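You operate a simulated robot arm through the tools that you are given. There is no shell and no other tool.

You are at the controls of a simulated robot arm. One attempt, no reset.

JOB
Empty the purple refill bottle into the pink softener bottle.
Fine: Stand the pink bottle in the drain tray for the drips; both bottles go back where they stood. Set down upright: pink softener bottle, purple refill bottle.
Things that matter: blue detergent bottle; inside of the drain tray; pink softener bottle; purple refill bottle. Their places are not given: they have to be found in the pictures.

Only the result counts: the job must be done as asked and must still hold three seconds after the hand-in. Knocking over, shifting, dropping, spilling or breaking anything else fails it.

ROBOT AND FRAMES
A 6-joint arm with a fingered hand, fixed in place. Base frame: the origin is on the floor under the middle of its stand, x ahead of it, y to its left, z up. Lengths are in cm, angles in rad, forces in N, time in s.
With the tool pointing down near the work surface it reaches from about 32 to 94 cm from the base axis. Its first joint turns from -2.897 to 2.897 rad. Payload 5 kg.
The tool frame sits at the grasp point between the pads (the TCP): z along the fingers, y along the line on which they close. The tips reach 3.7 cm beyond it. The gripper opens to 12.4 cm; its body begins 4.3 cm behind the TCP. The gripper is a hand of 3 fingers: y runs from the thumb to the fingers, the wrist lies at [-2.1, -12.5, -21.5] in the tool frame, and closing takes about 1.5 s.
Orientation is told as [roll, pitch, yaw] about the base's x, y, z axes, in that order, counted from this pose: with the fingers straight down and the wrist toward the robot, the tool's x, y and z point along [0, 1, 0], [1, 0, 0] and [0, 0, -1] of the base frame.

CONTROLS
- The arm moves only by the tool drive_tool. Its argument "plan" is a list of rows, each a list of 2 entries, a list of its own where there are three numbers: the shift along the base's x, y, z in units of 100 mm (1.0 is 100 mm), then the turn, a rotation vector about the base's x, y, z in units of 60 degrees (1.0 is 60 degrees). In form: [[[x, y, z], [rx, ry, rz]], ...]. A call has 1 to 20 rows; each row is the pose to reach, as a shift and turn from the pose commanded when the call began. "grip" is the gripper command, from -1 (shut) to 1 (fully open), values between in proportion, set as the call begins (left out, the last holds). A call with a number of a shift or a turn outside -1 to 1 is refused whole. A row lasts 0.2 s, in which the tool goes at most 5 cm and 0.15 rad; a call with a longer step from one row to the next is refused whole, and so is a gripper value outside its range. A pose out of reach is approached as far as the arm can. The call stops where the force on the tool passes 40 N (or 10 N more than at its start, if that is more) or the arm is blocked; 0.2 s more then pass. The fingers move at their own pace (about 7.2 cm/s each) and stop on an object; they squeeze with about 23 N. The grip force told is the motor's: it shows also when the fingers shut on nothing. Time passes only in rows, and 0.2 s behind the last, so rows that repeat a pose let the fingers close. The reply holds the time, the measured pose of the TCP, the force on the tool along the base axes, the opening and the grip force, in the units named above and with some noise, with the torque about the TCP (base axes, N m) and any sound that the robot's microphone picked up.
- Cameras (640 x 400 px; columns grow to the right, rows downward): "scene" is fixed at [22.05, 50.14, 145.49]; the picture's right is [-0.69, -0.73, 0.00], its down [0.00, -0.00, -1.00] and it looks along [0.73, -0.69, 0.01] (base axes); focal length 214 px, centre (320, 200). "wrist" rides on the gripper at [7.2, -10.4, -15.4] in the tool frame; the picture's right is [-0.83, 0.26, -0.49], its down [-0.51, -0.72, 0.47] and it looks along [-0.23, 0.64, 0.73] (tool axes); focal length 243 px, centre (320, 200).
- get_image(camera): a new picture of that camera. It takes no simulated time.
- curl_fingers(index, middle, thumb_bend, thumb_turn): sets how far each is bent, from 0 (flat) to 1 (curled in); at 0.3 the hand is open as for a grip, at 0.7 the pads meet at the TCP. One left out holds its place. A second passes; each finger stops where it meets its share of the squeeze, and holds until it gets a number again. A gripper value or a shape takes the hand back. It gives what a move gives, with no picture; readings hold the bend of each and the force on the fingers (four entries, about 0 where the hand has none), thumb and palm. thumb_turn goes from beside the hand (0) to across from the fingers (1), as for a grip.
- grasp_type(shape): the hand has 3 fingers and takes this shape, open, in about a second: jaw (thumb against the fingers, like two jaws); tri (thumb and two fingers); tip (a fingertip pinch); poke (one finger out to press); point (the index stretched); flat (the hand flat); cup (the hand cupped); fist (a fist). The gripper value then closes the fingers along that shape, each until it touches; the sizes above hold for jaw. It gives what a move gives, with no picture.
- measure_at(camera, pixels): for up to 12 pixels [column, row] of the newest picture of that camera ("zoom" is the newest enlarged one), the place [x, y, z] in the base frame of the surface seen there, good to about 0.3 cm. It takes no simulated time.
- enlarge(camera, box): a new picture of the part [left, top, right, bottom] of that camera's present view, enlarged. It takes no simulated time.
- finish_job(): hands the job in; it is judged then, once.

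Open the gripper and draw the arm clear of the work before you hand the job in, unless the task says otherwise.

The tools are called after "Emit:" by a JSON object that holds its "name" and its "arguments". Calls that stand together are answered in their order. drive_tool: Moves the arm, as the interface text tells. Its arguments: {"type":"object","properties":{"plan":{"type":"array","items":{"type":"array"}},"grip":{"type":"number"}},"required":["plan"]} The other tools are called the same way: grasp_type (shape) gives the hand a shape; curl_fingers (index, middle, thumb_bend, thumb_turn) moves the fingers one by one; get_image (camera) takes a picture; measure_at (camera, pixels) gives the place of the surface under pixels of a picture; enlarge (camera, box) takes an enlarged picture of a part of a camera's view; finish_job () hands the job in.

At the start:

```text
time: 0.0
position: [43.82, 3.56, 172.04]
orientation: [3.129, -0.81, -2.885]
contact_force: [-0.6, 0.0, 0.2]
moment: [-0.02, -0.02, 0.03]
finger_gap: 12.37
grip_force: 0.0
shape: jaw
bend: [0.3, 0.3, 0.3, 0.97]
finger forces: [0.0, 0.0, 0.1, 0.1, 0.1, 0.1]
```

scene: 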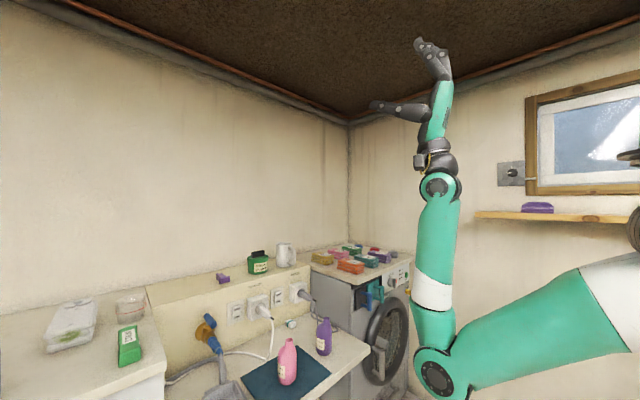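
wrist: 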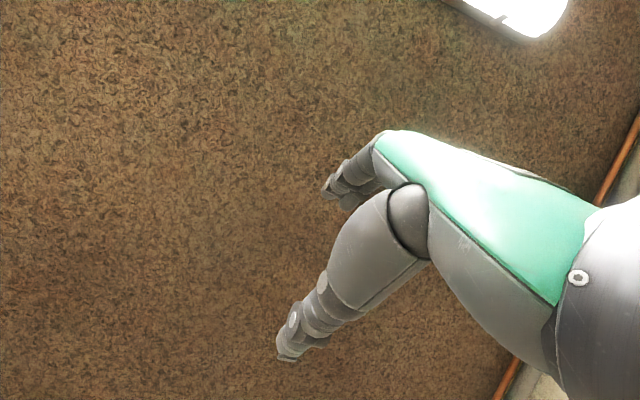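

The scene picture shows a pink bottle near (288,360) on a dark mat and a purple bottle near (324,337). I enlarge this area to see them well.

Emit:
{"name": "enlarge", "arguments": {"camera": "scene", "box": [160, 280, 420, 400]}}

Emit:
{"name": "get_image", "arguments": {"camera": "scene"}}

```text
2.46 times, centred on (290, 340) of scene
```

zoom: 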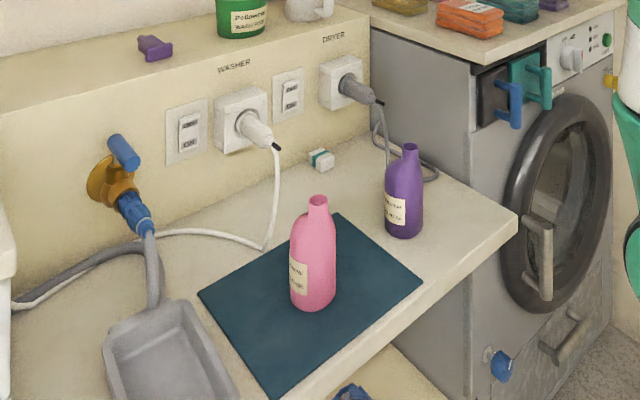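

```text
taken
```

scene: 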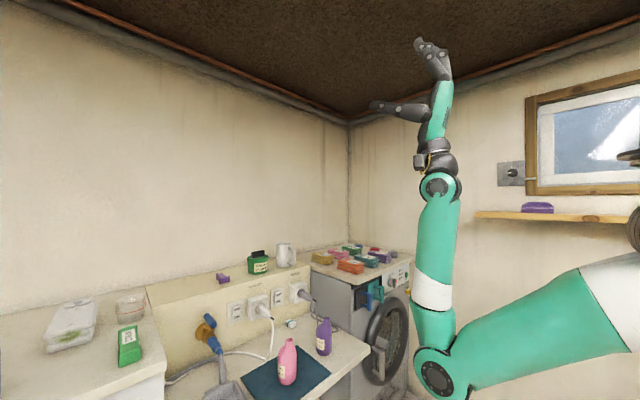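

The enlarged picture shows the pink bottle (cap at (318,200), base at (313,305)), the purple one (cap (410,148), base (403,235)), and a gray tray at about (165,350). I measure these.

Emit:
{"name": "measure_at", "arguments": {"camera": "zoom", "pixels": [[318, 199], [318, 215], [313, 240], [313, 270], [313, 307], [410, 147], [410, 160], [403, 185], [403, 210], [403, 236], [270, 300], [350, 290]]}}

Emit:
{"name": "measure_at", "arguments": {"camera": "zoom", "pixels": [[110, 345], [185, 300], [232, 390], [165, 350], [170, 385], [150, 335], [350, 395], [340, 215], [420, 280], [200, 294], [280, 396], [515, 215]]}}

Emit:
{"name": "enlarge", "arguments": {"camera": "scene", "box": [180, 340, 380, 400]}}

```text
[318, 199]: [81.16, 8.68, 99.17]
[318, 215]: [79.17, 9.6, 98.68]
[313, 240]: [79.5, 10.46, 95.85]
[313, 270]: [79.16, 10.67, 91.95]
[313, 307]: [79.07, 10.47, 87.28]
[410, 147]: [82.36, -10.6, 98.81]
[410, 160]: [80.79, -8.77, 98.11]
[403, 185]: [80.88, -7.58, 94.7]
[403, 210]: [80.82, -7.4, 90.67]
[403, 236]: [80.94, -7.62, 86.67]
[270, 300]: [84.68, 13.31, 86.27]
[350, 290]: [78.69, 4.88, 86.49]
```

```text
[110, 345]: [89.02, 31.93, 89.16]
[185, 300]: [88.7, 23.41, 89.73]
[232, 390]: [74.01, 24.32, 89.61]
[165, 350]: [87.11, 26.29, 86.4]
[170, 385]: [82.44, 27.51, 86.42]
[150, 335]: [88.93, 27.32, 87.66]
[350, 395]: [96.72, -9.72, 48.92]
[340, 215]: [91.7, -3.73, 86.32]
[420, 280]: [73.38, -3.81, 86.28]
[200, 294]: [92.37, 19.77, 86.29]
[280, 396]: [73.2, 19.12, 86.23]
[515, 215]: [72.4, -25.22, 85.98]
```

```text
3.20 times, centred on (280, 370) of scene
```

zoom: 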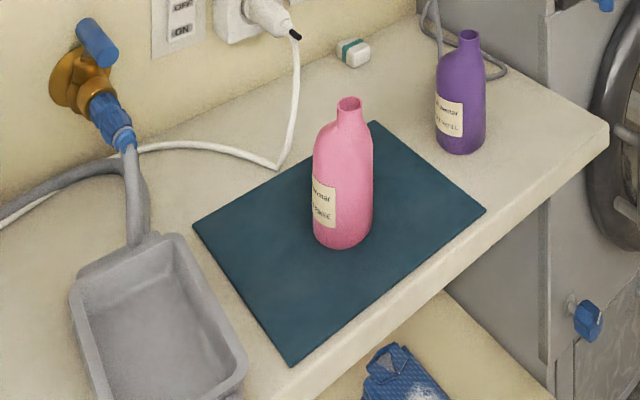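

The zoom can extend below the frame. I look lower and around to find the rest of the tray and the blue detergent bottle.

Emit:
{"name": "enlarge", "arguments": {"camera": "scene", "box": [40, 398, 640, 400]}}

Emit:
{"name": "enlarge", "arguments": {"camera": "scene", "box": [140, 390, 340, 400]}}

Emit:
{"name": "enlarge", "arguments": {"camera": "scene", "box": [0, 260, 160, 400]}}

Emit:
{"name": "enlarge", "arguments": {"camera": "scene", "box": [190, 220, 420, 350]}}

```text
1.07 times, centred on (340, 399) of scene (not enlarged: the box is as wide or as high as the picture)
```

zoom: 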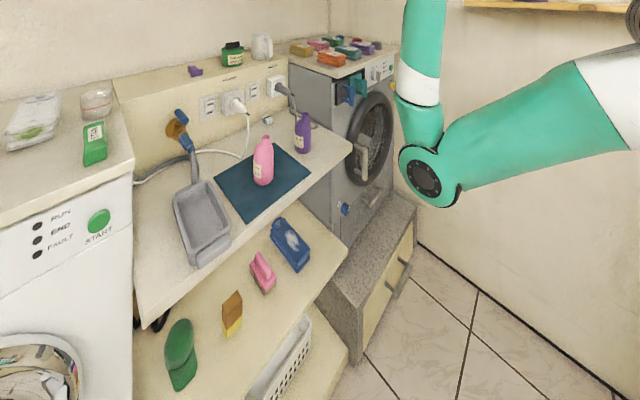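

```text
3.20 times, centred on (240, 395) of scene
```

zoom: 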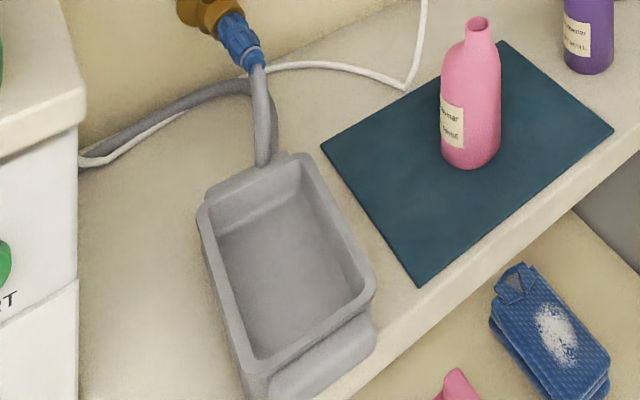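

```text
2.86 times, centred on (80, 330) of scene
```

zoom: 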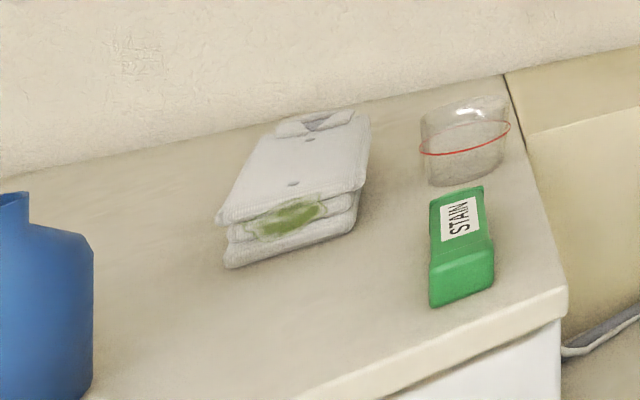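

```text
2.78 times, centred on (305, 285) of scene
```

zoom: 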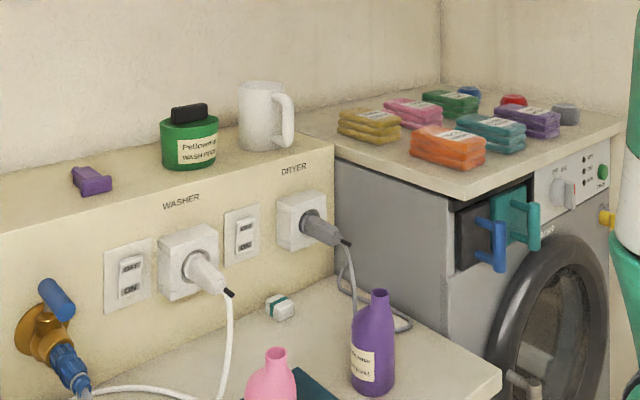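

The blue detergent bottle stands on the left machine, far from the work. I take the tray view again and measure tray and counter corners.

Emit:
{"name": "enlarge", "arguments": {"camera": "scene", "box": [140, 390, 340, 400]}}

Emit:
{"name": "measure_at", "arguments": {"camera": "zoom", "pixels": [[203, 215], [300, 160], [370, 290], [258, 370], [225, 235], [290, 200], [350, 290], [265, 345], [290, 270], [320, 375], [260, 160], [375, 340]]}}

Emit:
{"name": "measure_at", "arguments": {"camera": "zoom", "pixels": [[300, 300], [270, 320], [240, 250], [330, 290], [410, 290], [180, 250], [82, 120], [262, 380], [355, 320], [245, 300], [325, 225], [265, 60]]}}

```text
3.20 times, centred on (240, 395) of scene
```

zoom: 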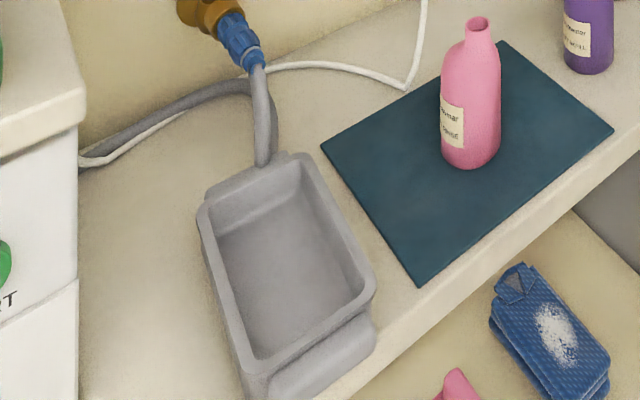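

```text
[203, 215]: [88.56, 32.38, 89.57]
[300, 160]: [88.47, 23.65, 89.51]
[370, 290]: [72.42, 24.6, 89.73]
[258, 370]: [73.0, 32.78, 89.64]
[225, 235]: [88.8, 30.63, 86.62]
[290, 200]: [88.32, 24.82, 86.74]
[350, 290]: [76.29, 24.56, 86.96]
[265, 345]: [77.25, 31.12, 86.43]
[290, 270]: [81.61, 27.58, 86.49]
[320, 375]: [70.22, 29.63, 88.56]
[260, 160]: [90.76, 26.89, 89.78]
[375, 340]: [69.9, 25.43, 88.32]
```

```text
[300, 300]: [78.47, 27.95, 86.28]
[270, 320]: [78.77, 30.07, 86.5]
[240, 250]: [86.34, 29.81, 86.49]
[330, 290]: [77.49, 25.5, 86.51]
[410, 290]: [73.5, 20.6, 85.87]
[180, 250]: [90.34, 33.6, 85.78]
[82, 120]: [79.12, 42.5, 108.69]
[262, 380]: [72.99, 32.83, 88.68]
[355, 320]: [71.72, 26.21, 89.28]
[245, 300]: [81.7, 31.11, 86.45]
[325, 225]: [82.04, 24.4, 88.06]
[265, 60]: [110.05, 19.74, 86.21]
```

I now measure the arm links (elbow around (437,375), forearm (435,290), base (600,280)), counter edges and the neighbours to plan clearance.

Emit:
{"name": "get_image", "arguments": {"camera": "scene"}}

Emit:
{"name": "measure_at", "arguments": {"camera": "scene", "pixels": [[437, 372], [435, 300], [437, 186], [440, 120], [378, 105], [430, 55], [520, 320], [600, 290], [635, 230], [385, 310], [365, 293], [345, 350]]}}

Emit:
{"name": "enlarge", "arguments": {"camera": "scene", "box": [340, 20, 500, 200]}}

Emit:
{"name": "enlarge", "arguments": {"camera": "scene", "box": [40, 398, 640, 400]}}

Emit:
{"name": "measure_at", "arguments": {"camera": "zoom", "pixels": [[345, 150], [185, 262], [132, 165], [330, 225], [385, 160], [340, 205], [230, 175], [330, 140], [120, 190], [300, 110], [410, 205], [365, 235]]}}

```text
taken
```

scene: 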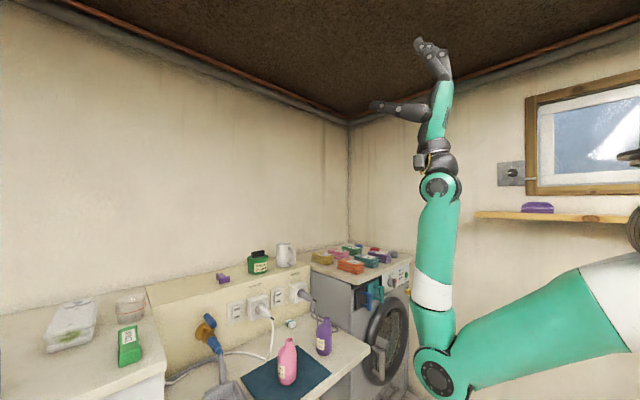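

```text
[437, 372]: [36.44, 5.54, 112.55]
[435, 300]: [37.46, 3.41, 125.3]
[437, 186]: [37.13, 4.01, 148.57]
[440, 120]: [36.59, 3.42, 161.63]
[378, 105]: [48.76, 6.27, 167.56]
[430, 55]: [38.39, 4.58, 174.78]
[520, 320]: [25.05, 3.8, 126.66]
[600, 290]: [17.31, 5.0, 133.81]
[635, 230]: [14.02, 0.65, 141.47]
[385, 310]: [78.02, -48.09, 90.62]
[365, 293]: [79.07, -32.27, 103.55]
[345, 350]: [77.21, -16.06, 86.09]
```

```text
2.22 times, centred on (420, 110) of scene
```

zoom: 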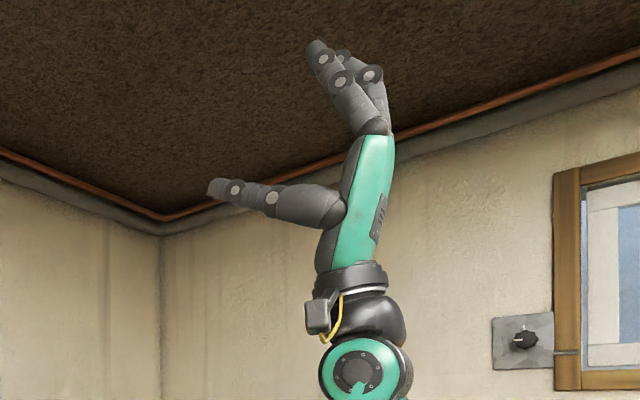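

```text
1.07 times, centred on (340, 399) of scene (not enlarged: the box is as wide or as high as the picture)
```

zoom: 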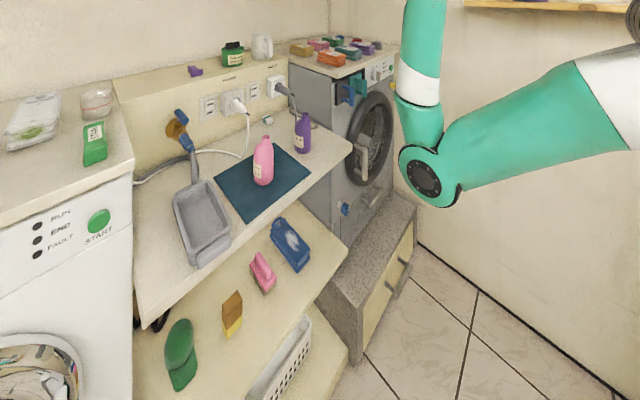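

```text
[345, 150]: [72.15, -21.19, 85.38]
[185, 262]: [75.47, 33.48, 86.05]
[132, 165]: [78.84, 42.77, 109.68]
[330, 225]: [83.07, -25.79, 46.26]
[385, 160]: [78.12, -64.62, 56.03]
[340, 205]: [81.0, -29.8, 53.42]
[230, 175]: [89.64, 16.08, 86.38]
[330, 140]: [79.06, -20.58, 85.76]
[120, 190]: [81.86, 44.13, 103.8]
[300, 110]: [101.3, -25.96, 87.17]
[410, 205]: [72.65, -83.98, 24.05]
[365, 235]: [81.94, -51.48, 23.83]
```

The arm's shoulder sits near (0,0,155), the elbow at (37,0,112), and the work space ahead is clear. I start turning the hand in free air toward a side-grip orientation (tool x up, fingers toward forward-left), moving forward and down.

Emit:
{"name": "drive_tool", "arguments": {"plan": [[[0.125, 0, -0.125], [0.0597, 0.09, 0.0473]], [[0.25, 0, -0.25], [0.1194, 0.18, 0.0945]], [[0.375, 0, -0.375], [0.1791, 0.27, 0.1418]], [[0.5, 0, -0.5], [0.2388, 0.36, 0.189]], [[0.625, 0, -0.625], [0.2984, 0.45, 0.2363]], [[0.75, 0, -0.75], [0.3581, 0.54, 0.2835]], [[0.875, 0, -0.875], [0.4178, 0.63, 0.3308]], [[1, 0, -1], [0.4775, 0.72, 0.378]]], "grip": 0.6}}

```text
time: 1.8
position: [57.82, 4.33, 162.98]
orientation: [1.776, -0.798, -1.409]
contact_force: [0.8, 0.5, -0.3]
moment: [-0.02, 0.06, -0.01]
finger_gap: 9.93
grip_force: 0.0
shape: jaw
bend: [0.26, 0.34, 0.5, 0.99]
finger forces: [0.0, 0.0, 0.1, 0.0, 0.1, 0.0]
out of reach, approached as far as the arm can: row 1, 2, 3, 4, 5, 6, 7, 8
```

The orientation is as commanded; position hit an elbow limit since the wrist would be too close to the shoulder. I extend further forward and down while completing the turn.

Emit:
{"name": "drive_tool", "arguments": {"plan": [[[0.2, 0, -0.125], [0.0597, 0.09, 0.0473]], [[0.4, 0, -0.25], [0.1194, 0.18, 0.0945]], [[0.6, 0, -0.375], [0.1791, 0.27, 0.1418]], [[0.8, 0, -0.5], [0.2388, 0.36, 0.189]], [[1, 0, -0.625], [0.2984, 0.45, 0.2363]], [[1, 0, -0.75], [0.3581, 0.54, 0.2835]], [[1, 0, -0.875], [0.4178, 0.63, 0.3308]], [[1, 0, -1], [0.4775, 0.72, 0.378]]]}}

Emit:
{"name": "get_image", "arguments": {"camera": "scene"}}

```text
time: 3.6
position: [67.96, 4.38, 153.04]
orientation: [1.309, 0.001, -0.783]
contact_force: [0.1, -0.3, -0.6]
moment: [0.02, -0.01, -0.02]
finger_gap: 9.94
grip_force: 0.0
shape: jaw
bend: [0.26, 0.34, 0.5, 0.99]
finger forces: [0.0, 0.0, 0.0, 0.2, 0.0, 0.0]
```

```text
taken
```

scene: 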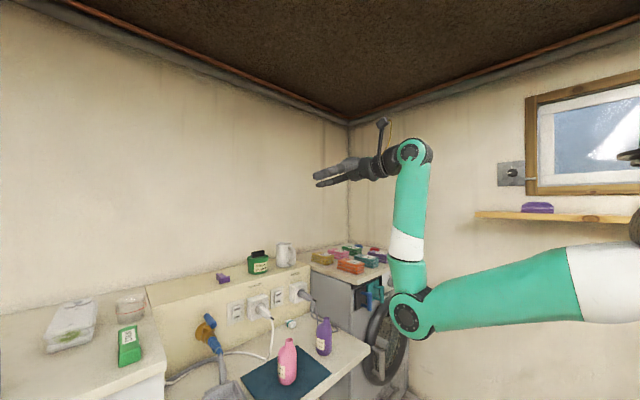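

Orientation is now exactly as planned (roll 75°, yaw -45°). I descend in steps in front of the counter toward a stand-off near the pink bottle.

Emit:
{"name": "drive_tool", "arguments": {"plan": [[[0.1, -0.16, -0.25], [0, 0, 0]], [[0.2, -0.32, -0.5], [0, 0, 0]], [[0.3, -0.48, -0.75], [0, 0, 0]], [[0.4, -0.64, -1], [0, 0, 0]]]}}

Emit:
{"name": "drive_tool", "arguments": {"plan": [[[0, 0, -0.25], [0, 0, 0]], [[0, 0, -0.5], [0, 0, 0]], [[0, 0, -0.75], [0, 0, 0]], [[0, 0, -1], [0, 0, 0]]]}}

Emit:
{"name": "drive_tool", "arguments": {"plan": [[[0, 0, -0.25], [0, 0, 0]], [[0, 0, -0.5], [0, 0, 0]], [[0, 0, -0.75], [0, 0, 0]], [[0, 0, -1], [0, 0, 0]]]}}

Emit:
{"name": "get_image", "arguments": {"camera": "scene"}}

```text
time: 4.6
position: [71.81, -2.04, 143.1]
orientation: [1.31, 0.0, -0.783]
contact_force: [-0.2, 0.2, 0.0]
moment: [-0.01, -0.02, 0.02]
finger_gap: 9.94
grip_force: 0.2
shape: jaw
bend: [0.26, 0.34, 0.5, 0.99]
finger forces: [0.1, 0.0, 0.0, 0.0, 0.1, 0.1]
```

```text
time: 5.6
position: [71.6, -2.04, 133.11]
orientation: [1.311, -0.002, -0.785]
contact_force: [0.6, -0.1, 0.0]
moment: [0.03, 0.01, -0.01]
finger_gap: 9.95
grip_force: 0.1
shape: jaw
bend: [0.26, 0.34, 0.5, 0.99]
finger forces: [0.0, 0.1, 0.1, 0.1, 0.0, 0.0]
```

```text
time: 6.6
position: [71.88, -2.1, 123.03]
orientation: [1.31, -0.002, -0.787]
contact_force: [0.2, -0.3, -0.1]
moment: [0.01, -0.02, -0.02]
finger_gap: 9.94
grip_force: 0.1
shape: jaw
bend: [0.26, 0.34, 0.5, 0.99]
finger forces: [0.1, 0.0, 0.0, 0.1, 0.0, 0.0]
```

```text
taken
```

scene: 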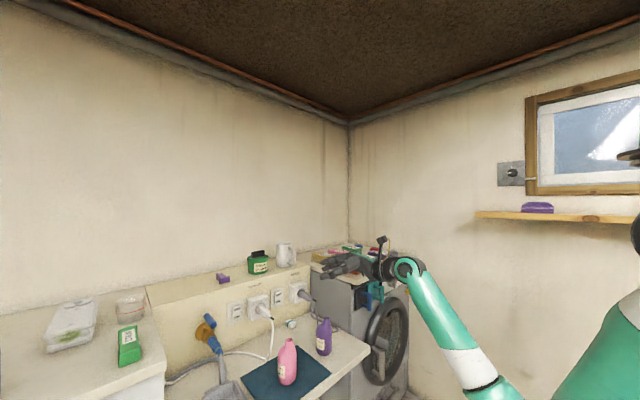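

Before grasping anything I test the full pouring turn (about -x, up to 135°) in free air around the tray at a safe height, to check that joint limits allow it.

Emit:
{"name": "drive_tool", "arguments": {"plan": [[[0.06, 0.14, -0.06], [-0.11, 0, 0]], [[0.12, 0.28, -0.12], [-0.22, 0, 0]], [[0.18, 0.42, -0.18], [-0.33, 0, 0]], [[0.24, 0.56, -0.24], [-0.44, 0, 0]], [[0.3, 0.7, -0.3], [-0.55, 0, 0]], [[0.36, 0.84, -0.36], [-0.66, 0, 0]], [[0.4, 1, -0.4], [-0.77, 0, 0]]]}}

Emit:
{"name": "drive_tool", "arguments": {"plan": [[[0.06, 0.14, -0.06], [-0.11, 0, 0]], [[0.12, 0.28, -0.12], [-0.22, 0, 0]], [[0.18, 0.42, -0.18], [-0.33, 0, 0]], [[0.24, 0.56, -0.24], [-0.44, 0, 0]], [[0.3, 0.7, -0.3], [-0.55, 0, 0]], [[0.36, 0.84, -0.36], [-0.66, 0, 0]], [[0.4, 1, -0.4], [-0.77, 0, 0]]]}}

Emit:
{"name": "drive_tool", "arguments": {"plan": [[[0, 0.05, 0], [-0.11, 0, 0]], [[0, 0.1, 0], [-0.22, 0, 0]], [[0, 0.15, 0], [-0.33, 0, 0]], [[0, 0.2, 0], [-0.44, 0, 0]], [[0, 0.25, 0], [-0.55, 0, 0]], [[0, 0.3, 0], [-0.66, 0, 0]], [[0, 0.3, 0], [-0.75, 0, 0]]]}}

Emit:
{"name": "get_image", "arguments": {"camera": "scene"}}

Emit:
{"name": "get_image", "arguments": {"camera": "wrist"}}

```text
time: 8.2
position: [75.74, 7.94, 119.12]
orientation: [0.673, -0.539, -0.604]
contact_force: [-0.5, 0.4, 0.3]
moment: [0.02, -0.04, 0.01]
finger_gap: 9.93
grip_force: 0.0
shape: jaw
bend: [0.26, 0.34, 0.5, 0.99]
finger forces: [0.0, 0.0, 0.0, 0.1, 0.0, 0.0]
```

```text
time: 9.8
position: [79.72, 18.03, 115.01]
orientation: [-0.326, -0.783, 0.046]
contact_force: [-0.3, 1.0, 0.8]
moment: [0.02, 0.01, -0.01]
finger_gap: 9.94
grip_force: 0.0
shape: jaw
bend: [0.26, 0.34, 0.5, 0.99]
finger forces: [0.1, 0.1, 0.0, 0.1, 0.1, 0.0]
```

```text
time: 11.4
position: [79.77, 20.99, 115.18]
orientation: [-1.255, -0.497, 0.636]
contact_force: [-0.1, 0.1, 0.0]
moment: [-0.01, -0.02, -0.01]
finger_gap: 9.96
grip_force: 0.0
shape: jaw
bend: [0.26, 0.34, 0.5, 0.99]
finger forces: [0.0, 0.0, 0.0, 0.0, 0.0, 0.0]
```

```text
taken
```

scene: 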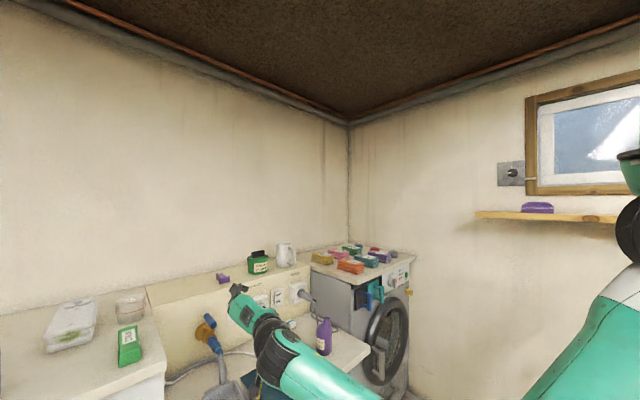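

```text
taken
```

wrist: 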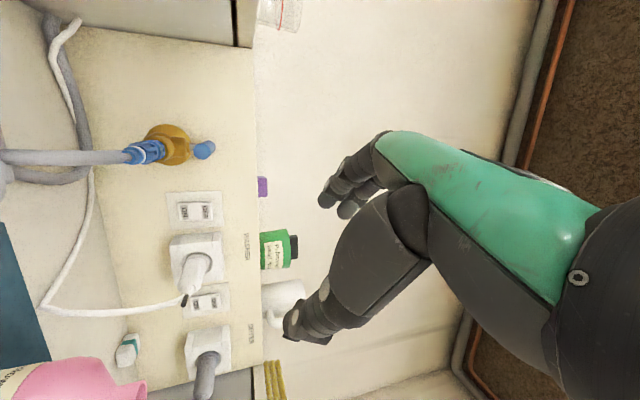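

All rows of the pouring turn were reachable (137° in total). I turn back to the upright-grip orientation while moving back to the front of the pink bottle.

Emit:
{"name": "drive_tool", "arguments": {"plan": [[[0, -0.05, 0], [0.11, 0, 0]], [[0, -0.1, 0], [0.22, 0, 0]], [[0, -0.15, 0], [0.33, 0, 0]], [[0, -0.2, 0], [0.44, 0, 0]], [[0, -0.25, 0], [0.55, 0, 0]], [[0, -0.3, 0], [0.66, 0, 0]], [[0, -0.3, 0], [0.75, 0, 0]]]}}

Emit:
{"name": "drive_tool", "arguments": {"plan": [[[-0.06, -0.14, 0], [0.11, 0, 0]], [[-0.12, -0.28, 0], [0.22, 0, 0]], [[-0.18, -0.42, 0], [0.33, 0, 0]], [[-0.24, -0.56, 0], [0.44, 0, 0]], [[-0.3, -0.7, 0], [0.55, 0, 0]], [[-0.36, -0.84, 0], [0.66, 0, 0]], [[-0.4, -1, 0], [0.77, 0, 0]]]}}

Emit:
{"name": "drive_tool", "arguments": {"plan": [[[-0.06, -0.14, 0], [0.11, 0, 0]], [[-0.12, -0.28, 0], [0.22, 0, 0]], [[-0.18, -0.42, 0], [0.33, 0, 0]], [[-0.24, -0.56, 0], [0.44, 0, 0]], [[-0.3, -0.7, 0], [0.55, 0, 0]], [[-0.36, -0.84, 0], [0.66, 0, 0]], [[-0.4, -1, 0], [0.77, 0, 0]]]}}

Emit:
{"name": "get_image", "arguments": {"camera": "scene"}}

Emit:
{"name": "get_image", "arguments": {"camera": "wrist"}}

```text
time: 13.0
position: [79.77, 17.87, 115.06]
orientation: [-0.32, -0.784, 0.043]
contact_force: [-0.7, 0.0, -0.4]
moment: [0.01, 0.02, 0.01]
finger_gap: 9.94
grip_force: 0.0
shape: jaw
bend: [0.26, 0.34, 0.5, 0.99]
finger forces: [0.1, 0.1, 0.0, 0.0, 0.1, 0.1]
```

```text
time: 14.6
position: [75.69, 7.96, 115.14]
orientation: [0.675, -0.536, -0.605]
contact_force: [-0.8, 0.8, 0.6]
moment: [0.01, -0.01, -0.03]
finger_gap: 9.96
grip_force: 0.2
shape: jaw
bend: [0.26, 0.34, 0.5, 0.99]
finger forces: [0.0, 0.1, 0.0, 0.0, 0.1, 0.0]
```

```text
time: 16.2
position: [71.75, -1.99, 115.07]
orientation: [1.311, 0.0, -0.784]
contact_force: [0.1, -0.2, -0.5]
moment: [-0.02, 0.04, -0.02]
finger_gap: 9.97
grip_force: 0.0
shape: jaw
bend: [0.26, 0.34, 0.5, 0.99]
finger forces: [0.0, 0.0, 0.0, 0.1, 0.1, 0.0]
```

```text
taken
```

scene: 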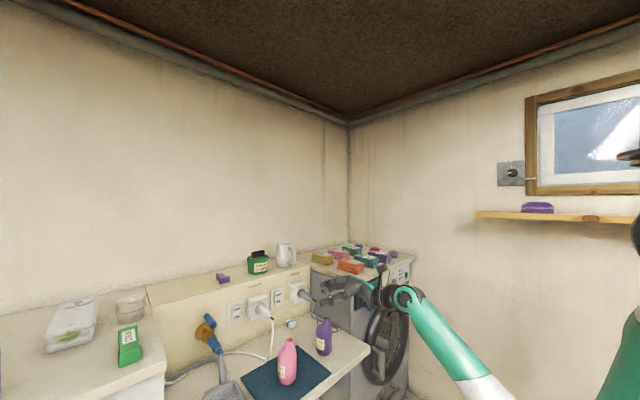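

```text
taken
```

wrist: 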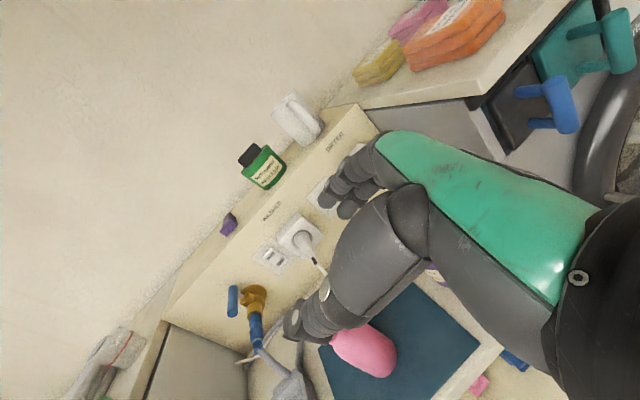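

The hand is back at (71.8,-2,115), upright-grip orientation. I zoom strongly on each bottle from the scene camera to get exact positions and profiles.

Emit:
{"name": "enlarge", "arguments": {"camera": "scene", "box": [248, 335, 328, 388]}}

Emit:
{"name": "measure_at", "arguments": {"camera": "zoom", "pixels": [[310, 40], [325, 52], [318, 30], [290, 120], [320, 120], [350, 120], [260, 250], [320, 250], [390, 250], [320, 340], [320, 380], [200, 380]]}}

Emit:
{"name": "enlarge", "arguments": {"camera": "scene", "box": [284, 310, 364, 362]}}

Emit:
{"name": "measure_at", "arguments": {"camera": "zoom", "pixels": [[310, 40], [325, 52], [318, 80], [290, 150], [320, 150], [350, 150], [270, 250], [320, 250], [370, 250], [320, 300], [320, 340], [220, 340]]}}

```text
7.55 times, centred on (288, 362) of scene
```

zoom: 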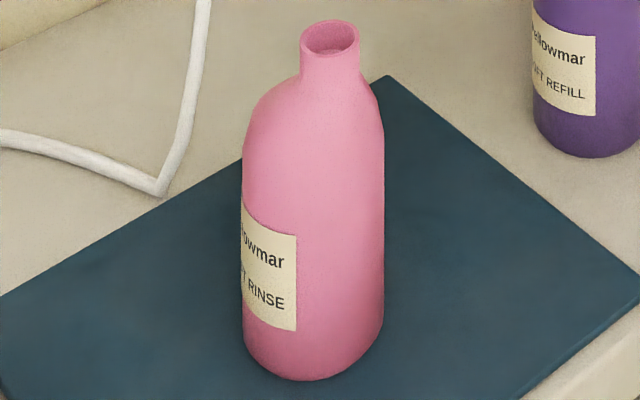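

```text
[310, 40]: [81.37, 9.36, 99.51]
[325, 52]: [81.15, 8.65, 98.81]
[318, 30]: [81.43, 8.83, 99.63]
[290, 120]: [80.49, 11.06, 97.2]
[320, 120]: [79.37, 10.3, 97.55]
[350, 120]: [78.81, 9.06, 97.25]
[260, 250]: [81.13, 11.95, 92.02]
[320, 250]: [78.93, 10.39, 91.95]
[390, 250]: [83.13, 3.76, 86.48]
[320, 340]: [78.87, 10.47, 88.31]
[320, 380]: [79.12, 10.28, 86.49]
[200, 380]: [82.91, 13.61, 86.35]
```

```text
7.69 times, centred on (324, 336) of scene
```

zoom: 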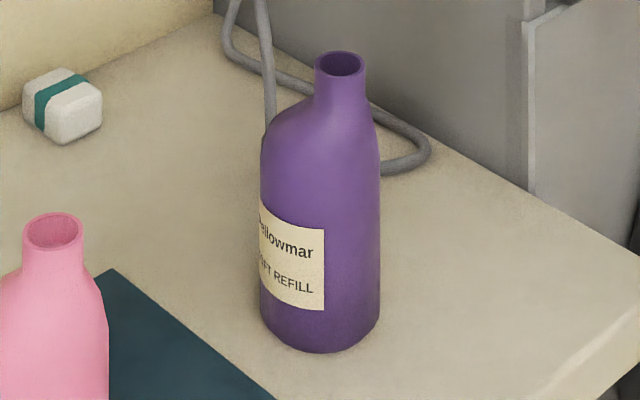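

```text
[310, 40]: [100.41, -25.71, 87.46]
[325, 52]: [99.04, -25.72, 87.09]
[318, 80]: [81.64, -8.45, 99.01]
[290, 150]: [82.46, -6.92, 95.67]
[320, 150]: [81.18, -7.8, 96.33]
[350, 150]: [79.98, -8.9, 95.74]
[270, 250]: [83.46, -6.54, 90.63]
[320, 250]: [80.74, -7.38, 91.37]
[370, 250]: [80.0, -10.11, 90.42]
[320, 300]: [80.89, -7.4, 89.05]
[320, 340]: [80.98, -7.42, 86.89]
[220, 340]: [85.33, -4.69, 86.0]
```

The necks look offset from the body axes (purple neck at column 340 vs body centre 320). I measure rim and body cross-sections more finely.

Emit:
{"name": "measure_at", "arguments": {"camera": "zoom", "pixels": [[318, 62], [325, 56], [340, 53], [355, 55], [362, 62], [340, 73], [340, 85], [340, 95], [352, 85], [328, 85], [340, 65], [361, 85]]}}

Emit:
{"name": "measure_at", "arguments": {"camera": "zoom", "pixels": [[265, 200], [275, 200], [290, 200], [305, 200], [320, 200], [335, 200], [350, 200], [365, 200], [376, 200], [300, 125], [340, 125], [365, 125]]}}

Emit:
{"name": "enlarge", "arguments": {"camera": "scene", "box": [248, 335, 328, 388]}}

Emit:
{"name": "measure_at", "arguments": {"camera": "zoom", "pixels": [[303, 38], [310, 27], [330, 21], [350, 25], [357, 38], [330, 55], [330, 70], [315, 70], [345, 70], [304, 70], [356, 70], [330, 40]]}}

Emit:
{"name": "measure_at", "arguments": {"camera": "zoom", "pixels": [[246, 190], [260, 190], [275, 190], [290, 190], [305, 190], [320, 190], [335, 190], [350, 190], [365, 190], [378, 190], [270, 110], [370, 110]]}}

```text
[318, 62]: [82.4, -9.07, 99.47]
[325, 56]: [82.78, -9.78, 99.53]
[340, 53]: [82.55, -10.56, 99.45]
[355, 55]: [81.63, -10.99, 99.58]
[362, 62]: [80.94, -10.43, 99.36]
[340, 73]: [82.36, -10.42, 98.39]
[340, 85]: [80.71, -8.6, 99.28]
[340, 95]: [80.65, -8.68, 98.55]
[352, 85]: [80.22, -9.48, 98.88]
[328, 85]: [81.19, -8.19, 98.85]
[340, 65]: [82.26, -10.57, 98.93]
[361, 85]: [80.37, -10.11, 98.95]
```

```text
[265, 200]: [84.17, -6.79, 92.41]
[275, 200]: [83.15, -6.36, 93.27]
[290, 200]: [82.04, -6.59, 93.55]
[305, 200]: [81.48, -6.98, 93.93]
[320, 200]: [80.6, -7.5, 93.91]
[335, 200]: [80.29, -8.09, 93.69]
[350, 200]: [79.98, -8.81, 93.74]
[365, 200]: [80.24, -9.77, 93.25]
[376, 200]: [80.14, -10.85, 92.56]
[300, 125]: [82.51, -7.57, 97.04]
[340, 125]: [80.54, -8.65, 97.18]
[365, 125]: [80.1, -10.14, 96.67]
```

```text
7.55 times, centred on (288, 362) of scene
```

zoom: 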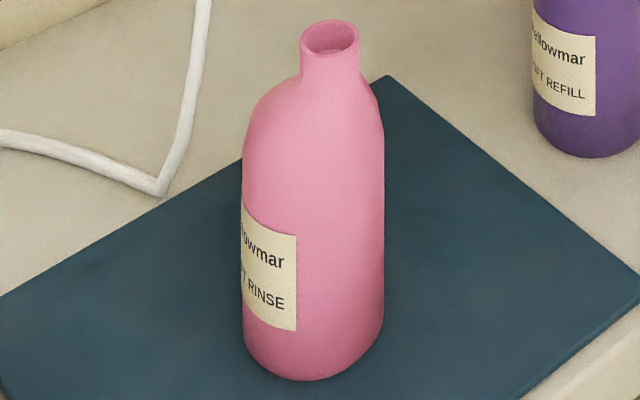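

```text
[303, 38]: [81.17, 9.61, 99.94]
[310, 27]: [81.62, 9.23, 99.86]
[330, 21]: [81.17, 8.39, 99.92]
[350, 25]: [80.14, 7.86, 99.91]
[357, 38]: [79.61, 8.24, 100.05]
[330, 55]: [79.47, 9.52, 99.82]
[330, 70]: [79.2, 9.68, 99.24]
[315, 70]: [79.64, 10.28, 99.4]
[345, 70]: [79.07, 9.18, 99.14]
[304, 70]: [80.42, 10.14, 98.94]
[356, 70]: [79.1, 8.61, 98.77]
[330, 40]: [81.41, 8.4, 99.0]
```

```text
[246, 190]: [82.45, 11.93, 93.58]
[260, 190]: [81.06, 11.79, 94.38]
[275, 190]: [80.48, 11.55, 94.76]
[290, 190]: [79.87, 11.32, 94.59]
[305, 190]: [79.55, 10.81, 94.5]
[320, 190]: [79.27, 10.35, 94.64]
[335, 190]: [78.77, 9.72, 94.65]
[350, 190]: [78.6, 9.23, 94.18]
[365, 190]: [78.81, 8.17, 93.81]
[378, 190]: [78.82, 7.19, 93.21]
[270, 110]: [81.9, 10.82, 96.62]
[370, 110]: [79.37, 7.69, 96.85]
```

The necks appear offset toward the robot (pink mouth centre ≈(80.4,9.0), purple ≈(81.5,-9.6)). I pitch the hand 45° in place to look down at both bottles with the wrist camera for a second viewpoint.

Emit:
{"name": "drive_tool", "arguments": {"plan": [[[0, 0, 0.05], [0, 0.125, 0]], [[0, 0, 0.1], [0, 0.25, 0]], [[0, 0, 0.15], [0, 0.375, 0]], [[0, 0, 0.2], [0, 0.5, 0]], [[0, 0, 0.25], [0, 0.625, 0]], [[0, 0, 0.3], [0, 0.75, 0]]]}}

Emit:
{"name": "get_image", "arguments": {"camera": "wrist"}}

```text
time: 17.6
position: [71.72, -1.99, 118.06]
orientation: [0.694, 0.523, -0.955]
contact_force: [-0.1, 0.1, -0.1]
moment: [0.0, -0.02, -0.02]
finger_gap: 9.94
grip_force: 0.1
shape: jaw
bend: [0.26, 0.34, 0.5, 0.99]
finger forces: [0.0, 0.0, 0.1, 0.1, 0.0, 0.0]
```

```text
taken
```

wrist: 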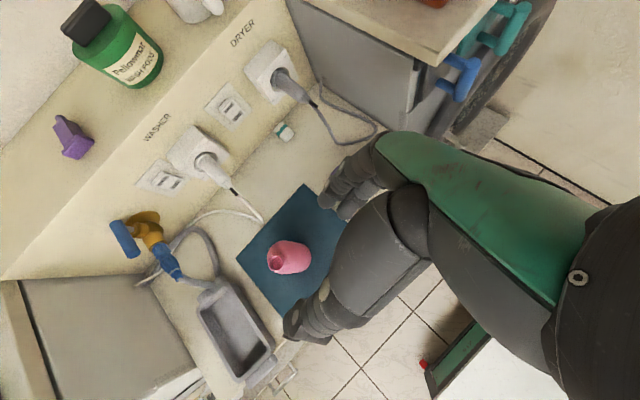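

The view now shows the pink bottle and tray from above. I enlarge the wrist view around pink (290,258) and the tray (235,330).

Emit:
{"name": "enlarge", "arguments": {"camera": "wrist", "box": [250, 230, 330, 285]}}

Emit:
{"name": "measure_at", "arguments": {"camera": "zoom", "pixels": [[200, 220], [220, 200], [250, 230], [230, 270], [190, 245], [300, 130], [300, 200], [350, 200], [400, 200], [330, 290], [250, 150], [420, 240]]}}

Emit:
{"name": "enlarge", "arguments": {"camera": "wrist", "box": [185, 270, 305, 390]}}

Emit:
{"name": "measure_at", "arguments": {"camera": "zoom", "pixels": [[240, 120], [300, 110], [260, 230], [300, 180], [330, 140], [390, 280], [330, 320], [330, 240], [350, 270], [420, 330], [250, 160], [370, 230]]}}

```text
7.27 times, centred on (290, 258) of wrist
```

zoom: 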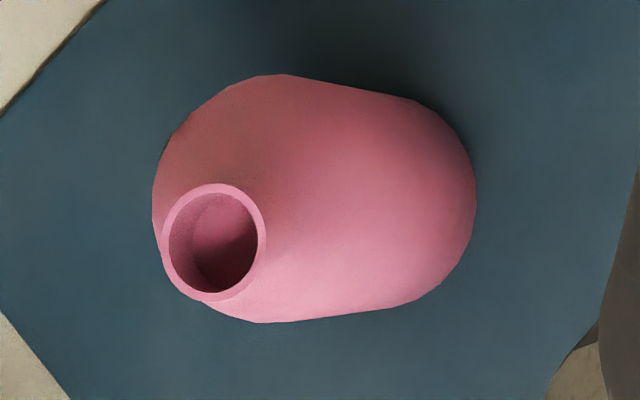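

```text
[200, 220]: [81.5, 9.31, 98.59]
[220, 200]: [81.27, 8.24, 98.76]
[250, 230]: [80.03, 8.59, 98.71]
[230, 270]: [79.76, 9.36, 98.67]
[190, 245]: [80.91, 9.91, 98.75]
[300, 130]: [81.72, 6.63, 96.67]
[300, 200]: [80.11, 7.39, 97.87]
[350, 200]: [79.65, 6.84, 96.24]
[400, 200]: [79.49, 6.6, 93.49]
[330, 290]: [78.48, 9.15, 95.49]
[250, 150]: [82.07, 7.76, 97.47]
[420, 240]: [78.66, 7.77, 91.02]
```

```text
3.33 times, centred on (245, 330) of wrist
```

zoom: 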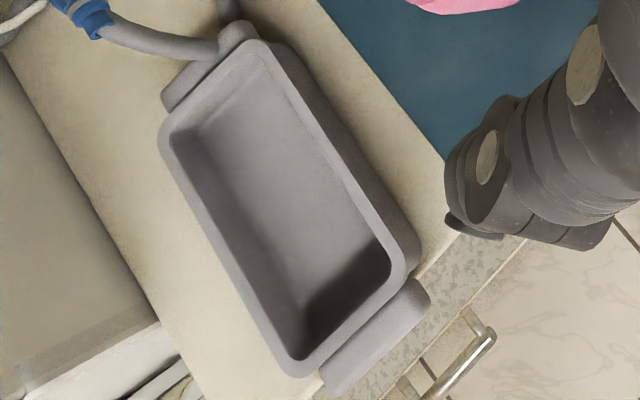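

```text
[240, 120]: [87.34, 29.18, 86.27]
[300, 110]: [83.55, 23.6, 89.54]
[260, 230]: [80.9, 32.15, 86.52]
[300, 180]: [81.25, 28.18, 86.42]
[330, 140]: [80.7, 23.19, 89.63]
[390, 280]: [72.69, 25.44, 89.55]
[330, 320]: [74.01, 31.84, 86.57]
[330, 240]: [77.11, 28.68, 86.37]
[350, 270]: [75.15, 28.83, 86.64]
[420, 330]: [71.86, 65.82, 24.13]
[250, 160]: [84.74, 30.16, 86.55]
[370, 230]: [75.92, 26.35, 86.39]
```

I measure the base outline of the pink bottle in the top view again to fix its body centre and shape.

Emit:
{"name": "enlarge", "arguments": {"camera": "wrist", "box": [250, 230, 330, 285]}}

Emit:
{"name": "measure_at", "arguments": {"camera": "zoom", "pixels": [[470, 200], [465, 160], [445, 120], [405, 103], [465, 240], [440, 285], [400, 302], [482, 200], [160, 180], [200, 110], [270, 80], [262, 315]]}}

Emit:
{"name": "measure_at", "arguments": {"camera": "zoom", "pixels": [[200, 160], [240, 110], [300, 90], [350, 100], [350, 305], [300, 310], [262, 240], [170, 240], [215, 188], [205, 298], [230, 186], [250, 270]]}}

Emit:
{"name": "enlarge", "arguments": {"camera": "wrist", "box": [300, 180, 420, 255]}}

```text
7.27 times, centred on (290, 258) of wrist
```

zoom: 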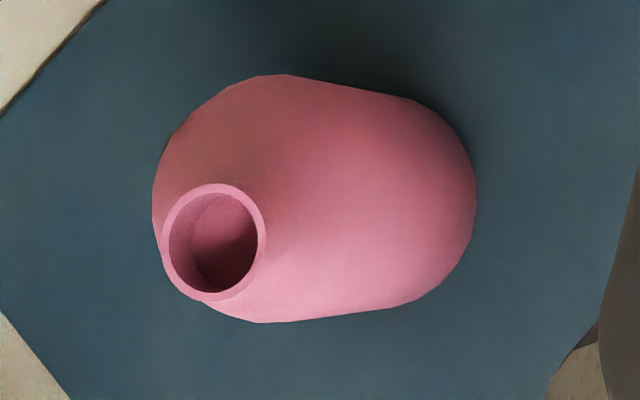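

```text
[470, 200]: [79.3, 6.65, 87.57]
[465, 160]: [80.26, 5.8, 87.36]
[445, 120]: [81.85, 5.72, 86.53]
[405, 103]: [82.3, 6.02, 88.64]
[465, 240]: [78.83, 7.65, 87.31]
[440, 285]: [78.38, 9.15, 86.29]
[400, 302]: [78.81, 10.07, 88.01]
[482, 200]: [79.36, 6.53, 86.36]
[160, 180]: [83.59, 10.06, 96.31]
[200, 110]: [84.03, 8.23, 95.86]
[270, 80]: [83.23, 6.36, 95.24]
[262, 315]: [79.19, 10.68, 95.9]
```

```text
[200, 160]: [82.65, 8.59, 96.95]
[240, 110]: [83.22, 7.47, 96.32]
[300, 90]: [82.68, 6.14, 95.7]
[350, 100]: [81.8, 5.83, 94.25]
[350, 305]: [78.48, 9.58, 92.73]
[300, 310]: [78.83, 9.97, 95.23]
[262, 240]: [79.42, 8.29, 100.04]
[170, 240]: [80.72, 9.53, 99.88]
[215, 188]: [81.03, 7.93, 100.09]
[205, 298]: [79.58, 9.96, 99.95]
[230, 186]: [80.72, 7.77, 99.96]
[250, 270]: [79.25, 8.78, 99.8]
```

```text
5.33 times, centred on (360, 218) of wrist
```

zoom: 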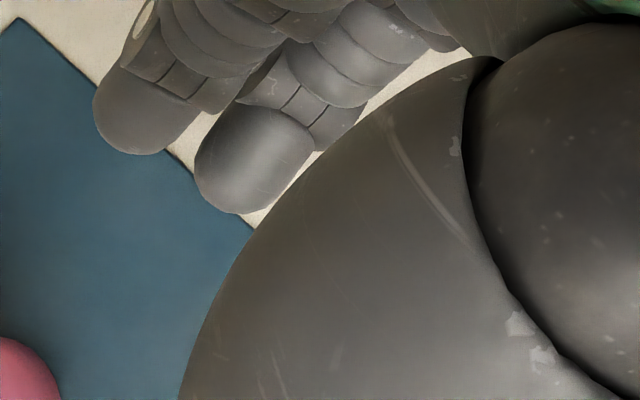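

The pink body centre is ≈(81.5,8.8), r≈3.15, mouth centre ≈(80.45,9.0) with rim at z≈99.9; the tray interior spans y≈24.3–32, centre ≈(81.3,28). I pitch the hand back and descend to a stand-off for pink.

Emit:
{"name": "drive_tool", "arguments": {"plan": [[[0, 0, -0.1], [0, -0.125, 0]], [[0, 0, -0.2], [0, -0.25, 0]], [[0, 0, -0.3], [0, -0.375, 0]], [[0.02, 0.03, -0.4], [0, -0.5, 0]], [[0.05, 0.06, -0.6], [0, -0.625, 0]], [[0.08, 0.1, -0.8], [0, -0.75, 0]], [[0.1, 0.15, -1], [0, -0.75, 0]]], "grip": 0.8}}

Emit:
{"name": "drive_tool", "arguments": {"plan": [[[0, 0, -0.2], [0, 0, 0]], [[0, 0, -0.4], [0, 0, 0]], [[0, 0, -0.6], [0, 0, 0]], [[0, 0, -0.8], [0, 0, 0]], [[0, 0, -1], [0, 0, 0]]]}}

Emit:
{"name": "enlarge", "arguments": {"camera": "scene", "box": [240, 300, 400, 400]}}

Emit:
{"name": "get_image", "arguments": {"camera": "wrist"}}

```text
time: 19.2
position: [72.78, -0.63, 108.14]
orientation: [1.309, -0.001, -0.785]
contact_force: [-0.2, -1.2, 0.7]
moment: [-0.02, -0.03, 0.01]
finger_gap: 11.13
grip_force: 0.0
shape: jaw
bend: [0.27, 0.32, 0.38, 0.98]
finger forces: [0.1, 0.0, 0.1, 0.0, 0.0, 0.0]
```

```text
time: 20.4
position: [72.76, -0.49, 98.12]
orientation: [1.311, 0.0, -0.786]
contact_force: [0.0, 0.9, -0.3]
moment: [0.01, 0.02, -0.01]
finger_gap: 11.13
grip_force: 0.1
shape: jaw
bend: [0.27, 0.32, 0.38, 0.98]
finger forces: [0.0, 0.1, 0.1, 0.0, 0.0, 0.0]
```

```text
4.00 times, centred on (320, 350) of scene
```

zoom: 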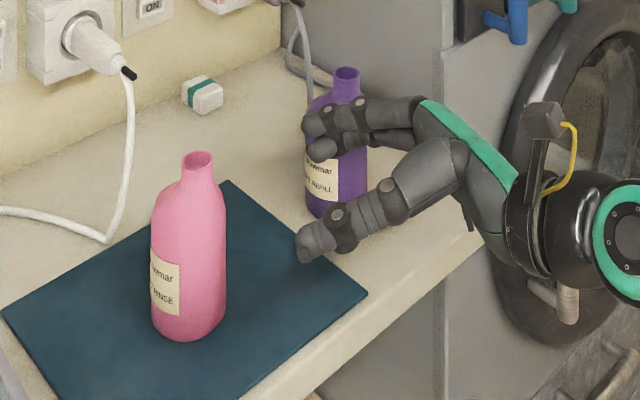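

```text
taken
```

wrist: 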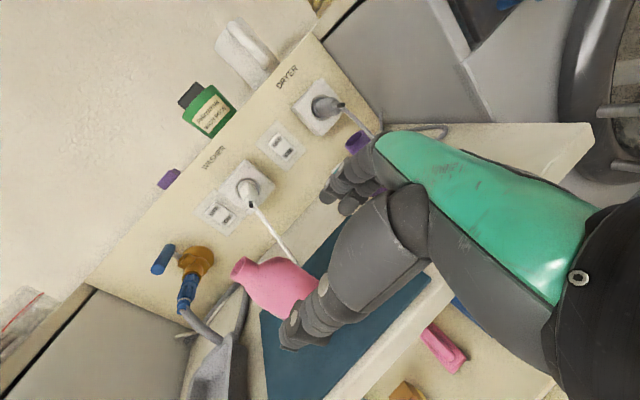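

The hand is level with the bottles, thumb tip at zoom (305,240), fingertips at (312,125) and (320,150). I measure them to know the finger geometry before closing in.

Emit:
{"name": "measure_at", "arguments": {"camera": "zoom", "pixels": [[305, 238], [320, 230], [345, 215], [395, 200], [312, 122], [345, 118], [320, 150], [350, 142], [440, 170], [490, 220], [420, 110], [545, 120]]}}

```text
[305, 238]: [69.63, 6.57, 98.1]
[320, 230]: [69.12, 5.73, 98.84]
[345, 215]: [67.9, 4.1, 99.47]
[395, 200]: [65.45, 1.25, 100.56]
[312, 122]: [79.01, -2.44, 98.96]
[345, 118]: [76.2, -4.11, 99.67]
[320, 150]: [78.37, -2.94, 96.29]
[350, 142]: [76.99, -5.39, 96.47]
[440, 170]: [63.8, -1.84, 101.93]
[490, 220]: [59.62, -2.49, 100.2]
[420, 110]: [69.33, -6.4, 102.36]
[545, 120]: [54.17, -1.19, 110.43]
```

Fingers sit at about ±1.4 cm around the TCP height and open symmetrically. I lower to z≈93.4 and advance along the forward-left diagonal most of the way to the pink bottle.

Emit:
{"name": "drive_tool", "arguments": {"plan": [[[0, 0, -0.16], [0, 0, 0]], [[0, 0, -0.32], [0, 0, 0]], [[0, 0, -0.47], [0, 0, 0]], [[0.1, 0.1, -0.47], [0, 0, 0]], [[0.2, 0.2, -0.47], [0, 0, 0]], [[0.3, 0.3, -0.47], [0, 0, 0]], [[0.4, 0.42, -0.47], [0, 0, 0]], [[0.5, 0.54, -0.47], [0, 0, 0]]]}}

Emit:
{"name": "enlarge", "arguments": {"camera": "scene", "box": [240, 320, 380, 400]}}

Emit:
{"name": "get_image", "arguments": {"camera": "wrist"}}

```text
time: 22.2
position: [77.89, 4.93, 93.44]
orientation: [1.308, -0.002, -0.786]
contact_force: [-1.0, -0.3, 0.8]
moment: [0.03, -0.03, 0.0]
finger_gap: 11.1
grip_force: 0.1
shape: jaw
bend: [0.27, 0.32, 0.38, 0.98]
finger forces: [0.0, 0.0, 0.0, 0.0, 0.0, 0.1]
```

```text
4.57 times, centred on (310, 360) of scene
```

zoom: 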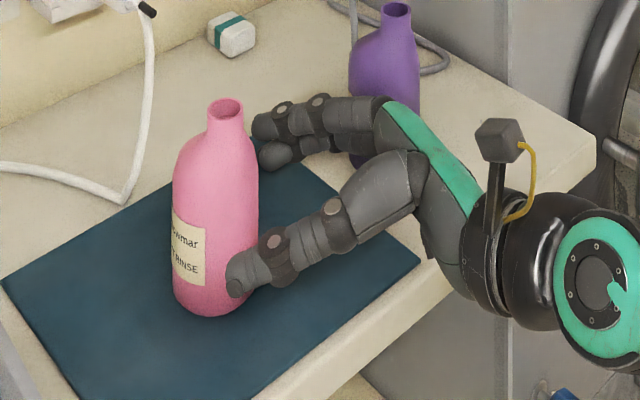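

```text
taken
```

wrist: 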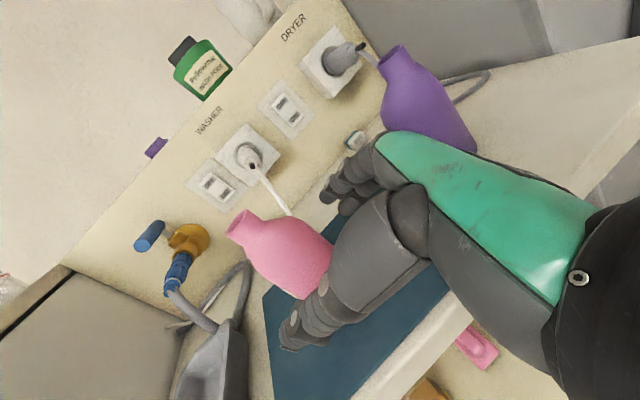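

Thumb and fingers straddle the pink bottle cleanly. I advance the last 3.6/3.85 cm so the TCP lies on the bottle axis.

Emit:
{"name": "drive_tool", "arguments": {"plan": [[[0.09, 0.1, 0], [0, 0, 0]], [[0.18, 0.2, 0], [0, 0, 0]], [[0.27, 0.29, 0], [0, 0, 0]], [[0.35, 0.38, 0], [0, 0, 0]]]}}

Emit:
{"name": "enlarge", "arguments": {"camera": "scene", "box": [240, 320, 380, 400]}}

Emit:
{"name": "get_image", "arguments": {"camera": "wrist"}}

```text
time: 23.2
position: [81.31, 8.68, 93.36]
orientation: [1.31, -0.001, -0.785]
contact_force: [0.5, -0.4, -0.4]
moment: [0.01, 0.03, -0.03]
finger_gap: 11.15
grip_force: 0.1
shape: jaw
bend: [0.27, 0.32, 0.38, 0.98]
finger forces: [0.0, 0.1, 0.0, 0.1, 0.1, 0.1]
```

```text
4.57 times, centred on (310, 360) of scene
```

zoom: 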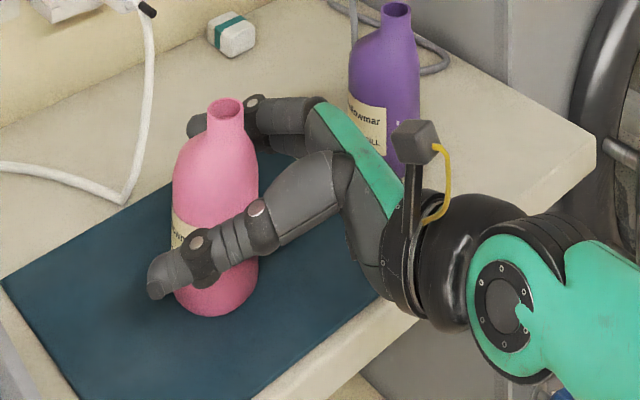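

```text
taken
```

wrist: 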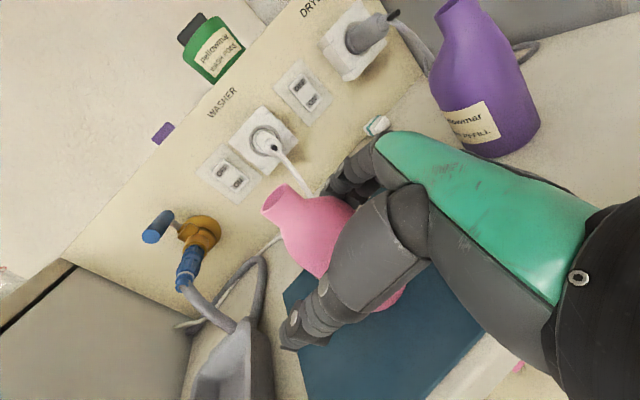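

The bottle is between thumb and fingers. I close the grip while holding the pose.

Emit:
{"name": "drive_tool", "arguments": {"plan": [[[0, 0, 0], [0, 0, 0]], [[0, 0, 0], [0, 0, 0]], [[0, 0, 0], [0, 0, 0]], [[0, 0, 0], [0, 0, 0]], [[0, 0, 0], [0, 0, 0]], [[0, 0, 0], [0, 0, 0]], [[0, 0, 0], [0, 0, 0]], [[0, 0, 0], [0, 0, 0]]], "grip": -1}}

Emit:
{"name": "enlarge", "arguments": {"camera": "scene", "box": [240, 320, 380, 400]}}

Emit:
{"name": "get_image", "arguments": {"camera": "wrist"}}

```text
time: 25.0
position: [81.23, 8.68, 93.39]
orientation: [1.309, 0.001, -0.785]
contact_force: [0.1, 0.3, 0.0]
moment: [-0.04, -0.02, -0.01]
finger_gap: 4.64
grip_force: 23.3
shape: jaw
bend: [0.74, 0.49, 0.75, 1.0]
finger forces: [13.5, 6.6, 0.0, 0.1, 18.1, 0.1]
```

```text
4.57 times, centred on (310, 360) of scene
```

zoom: 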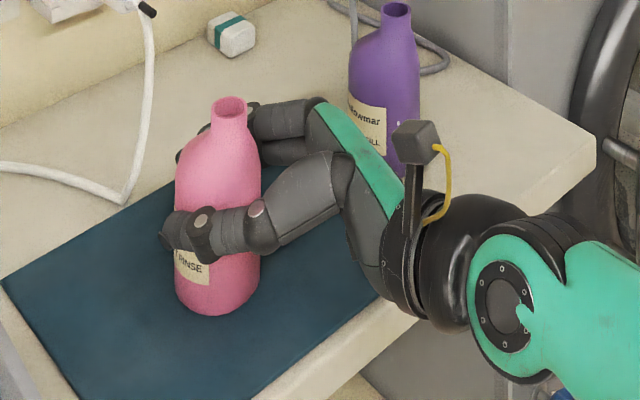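

```text
taken
```

wrist: 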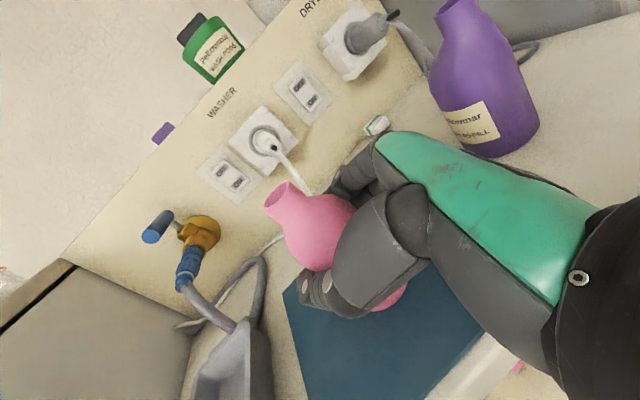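

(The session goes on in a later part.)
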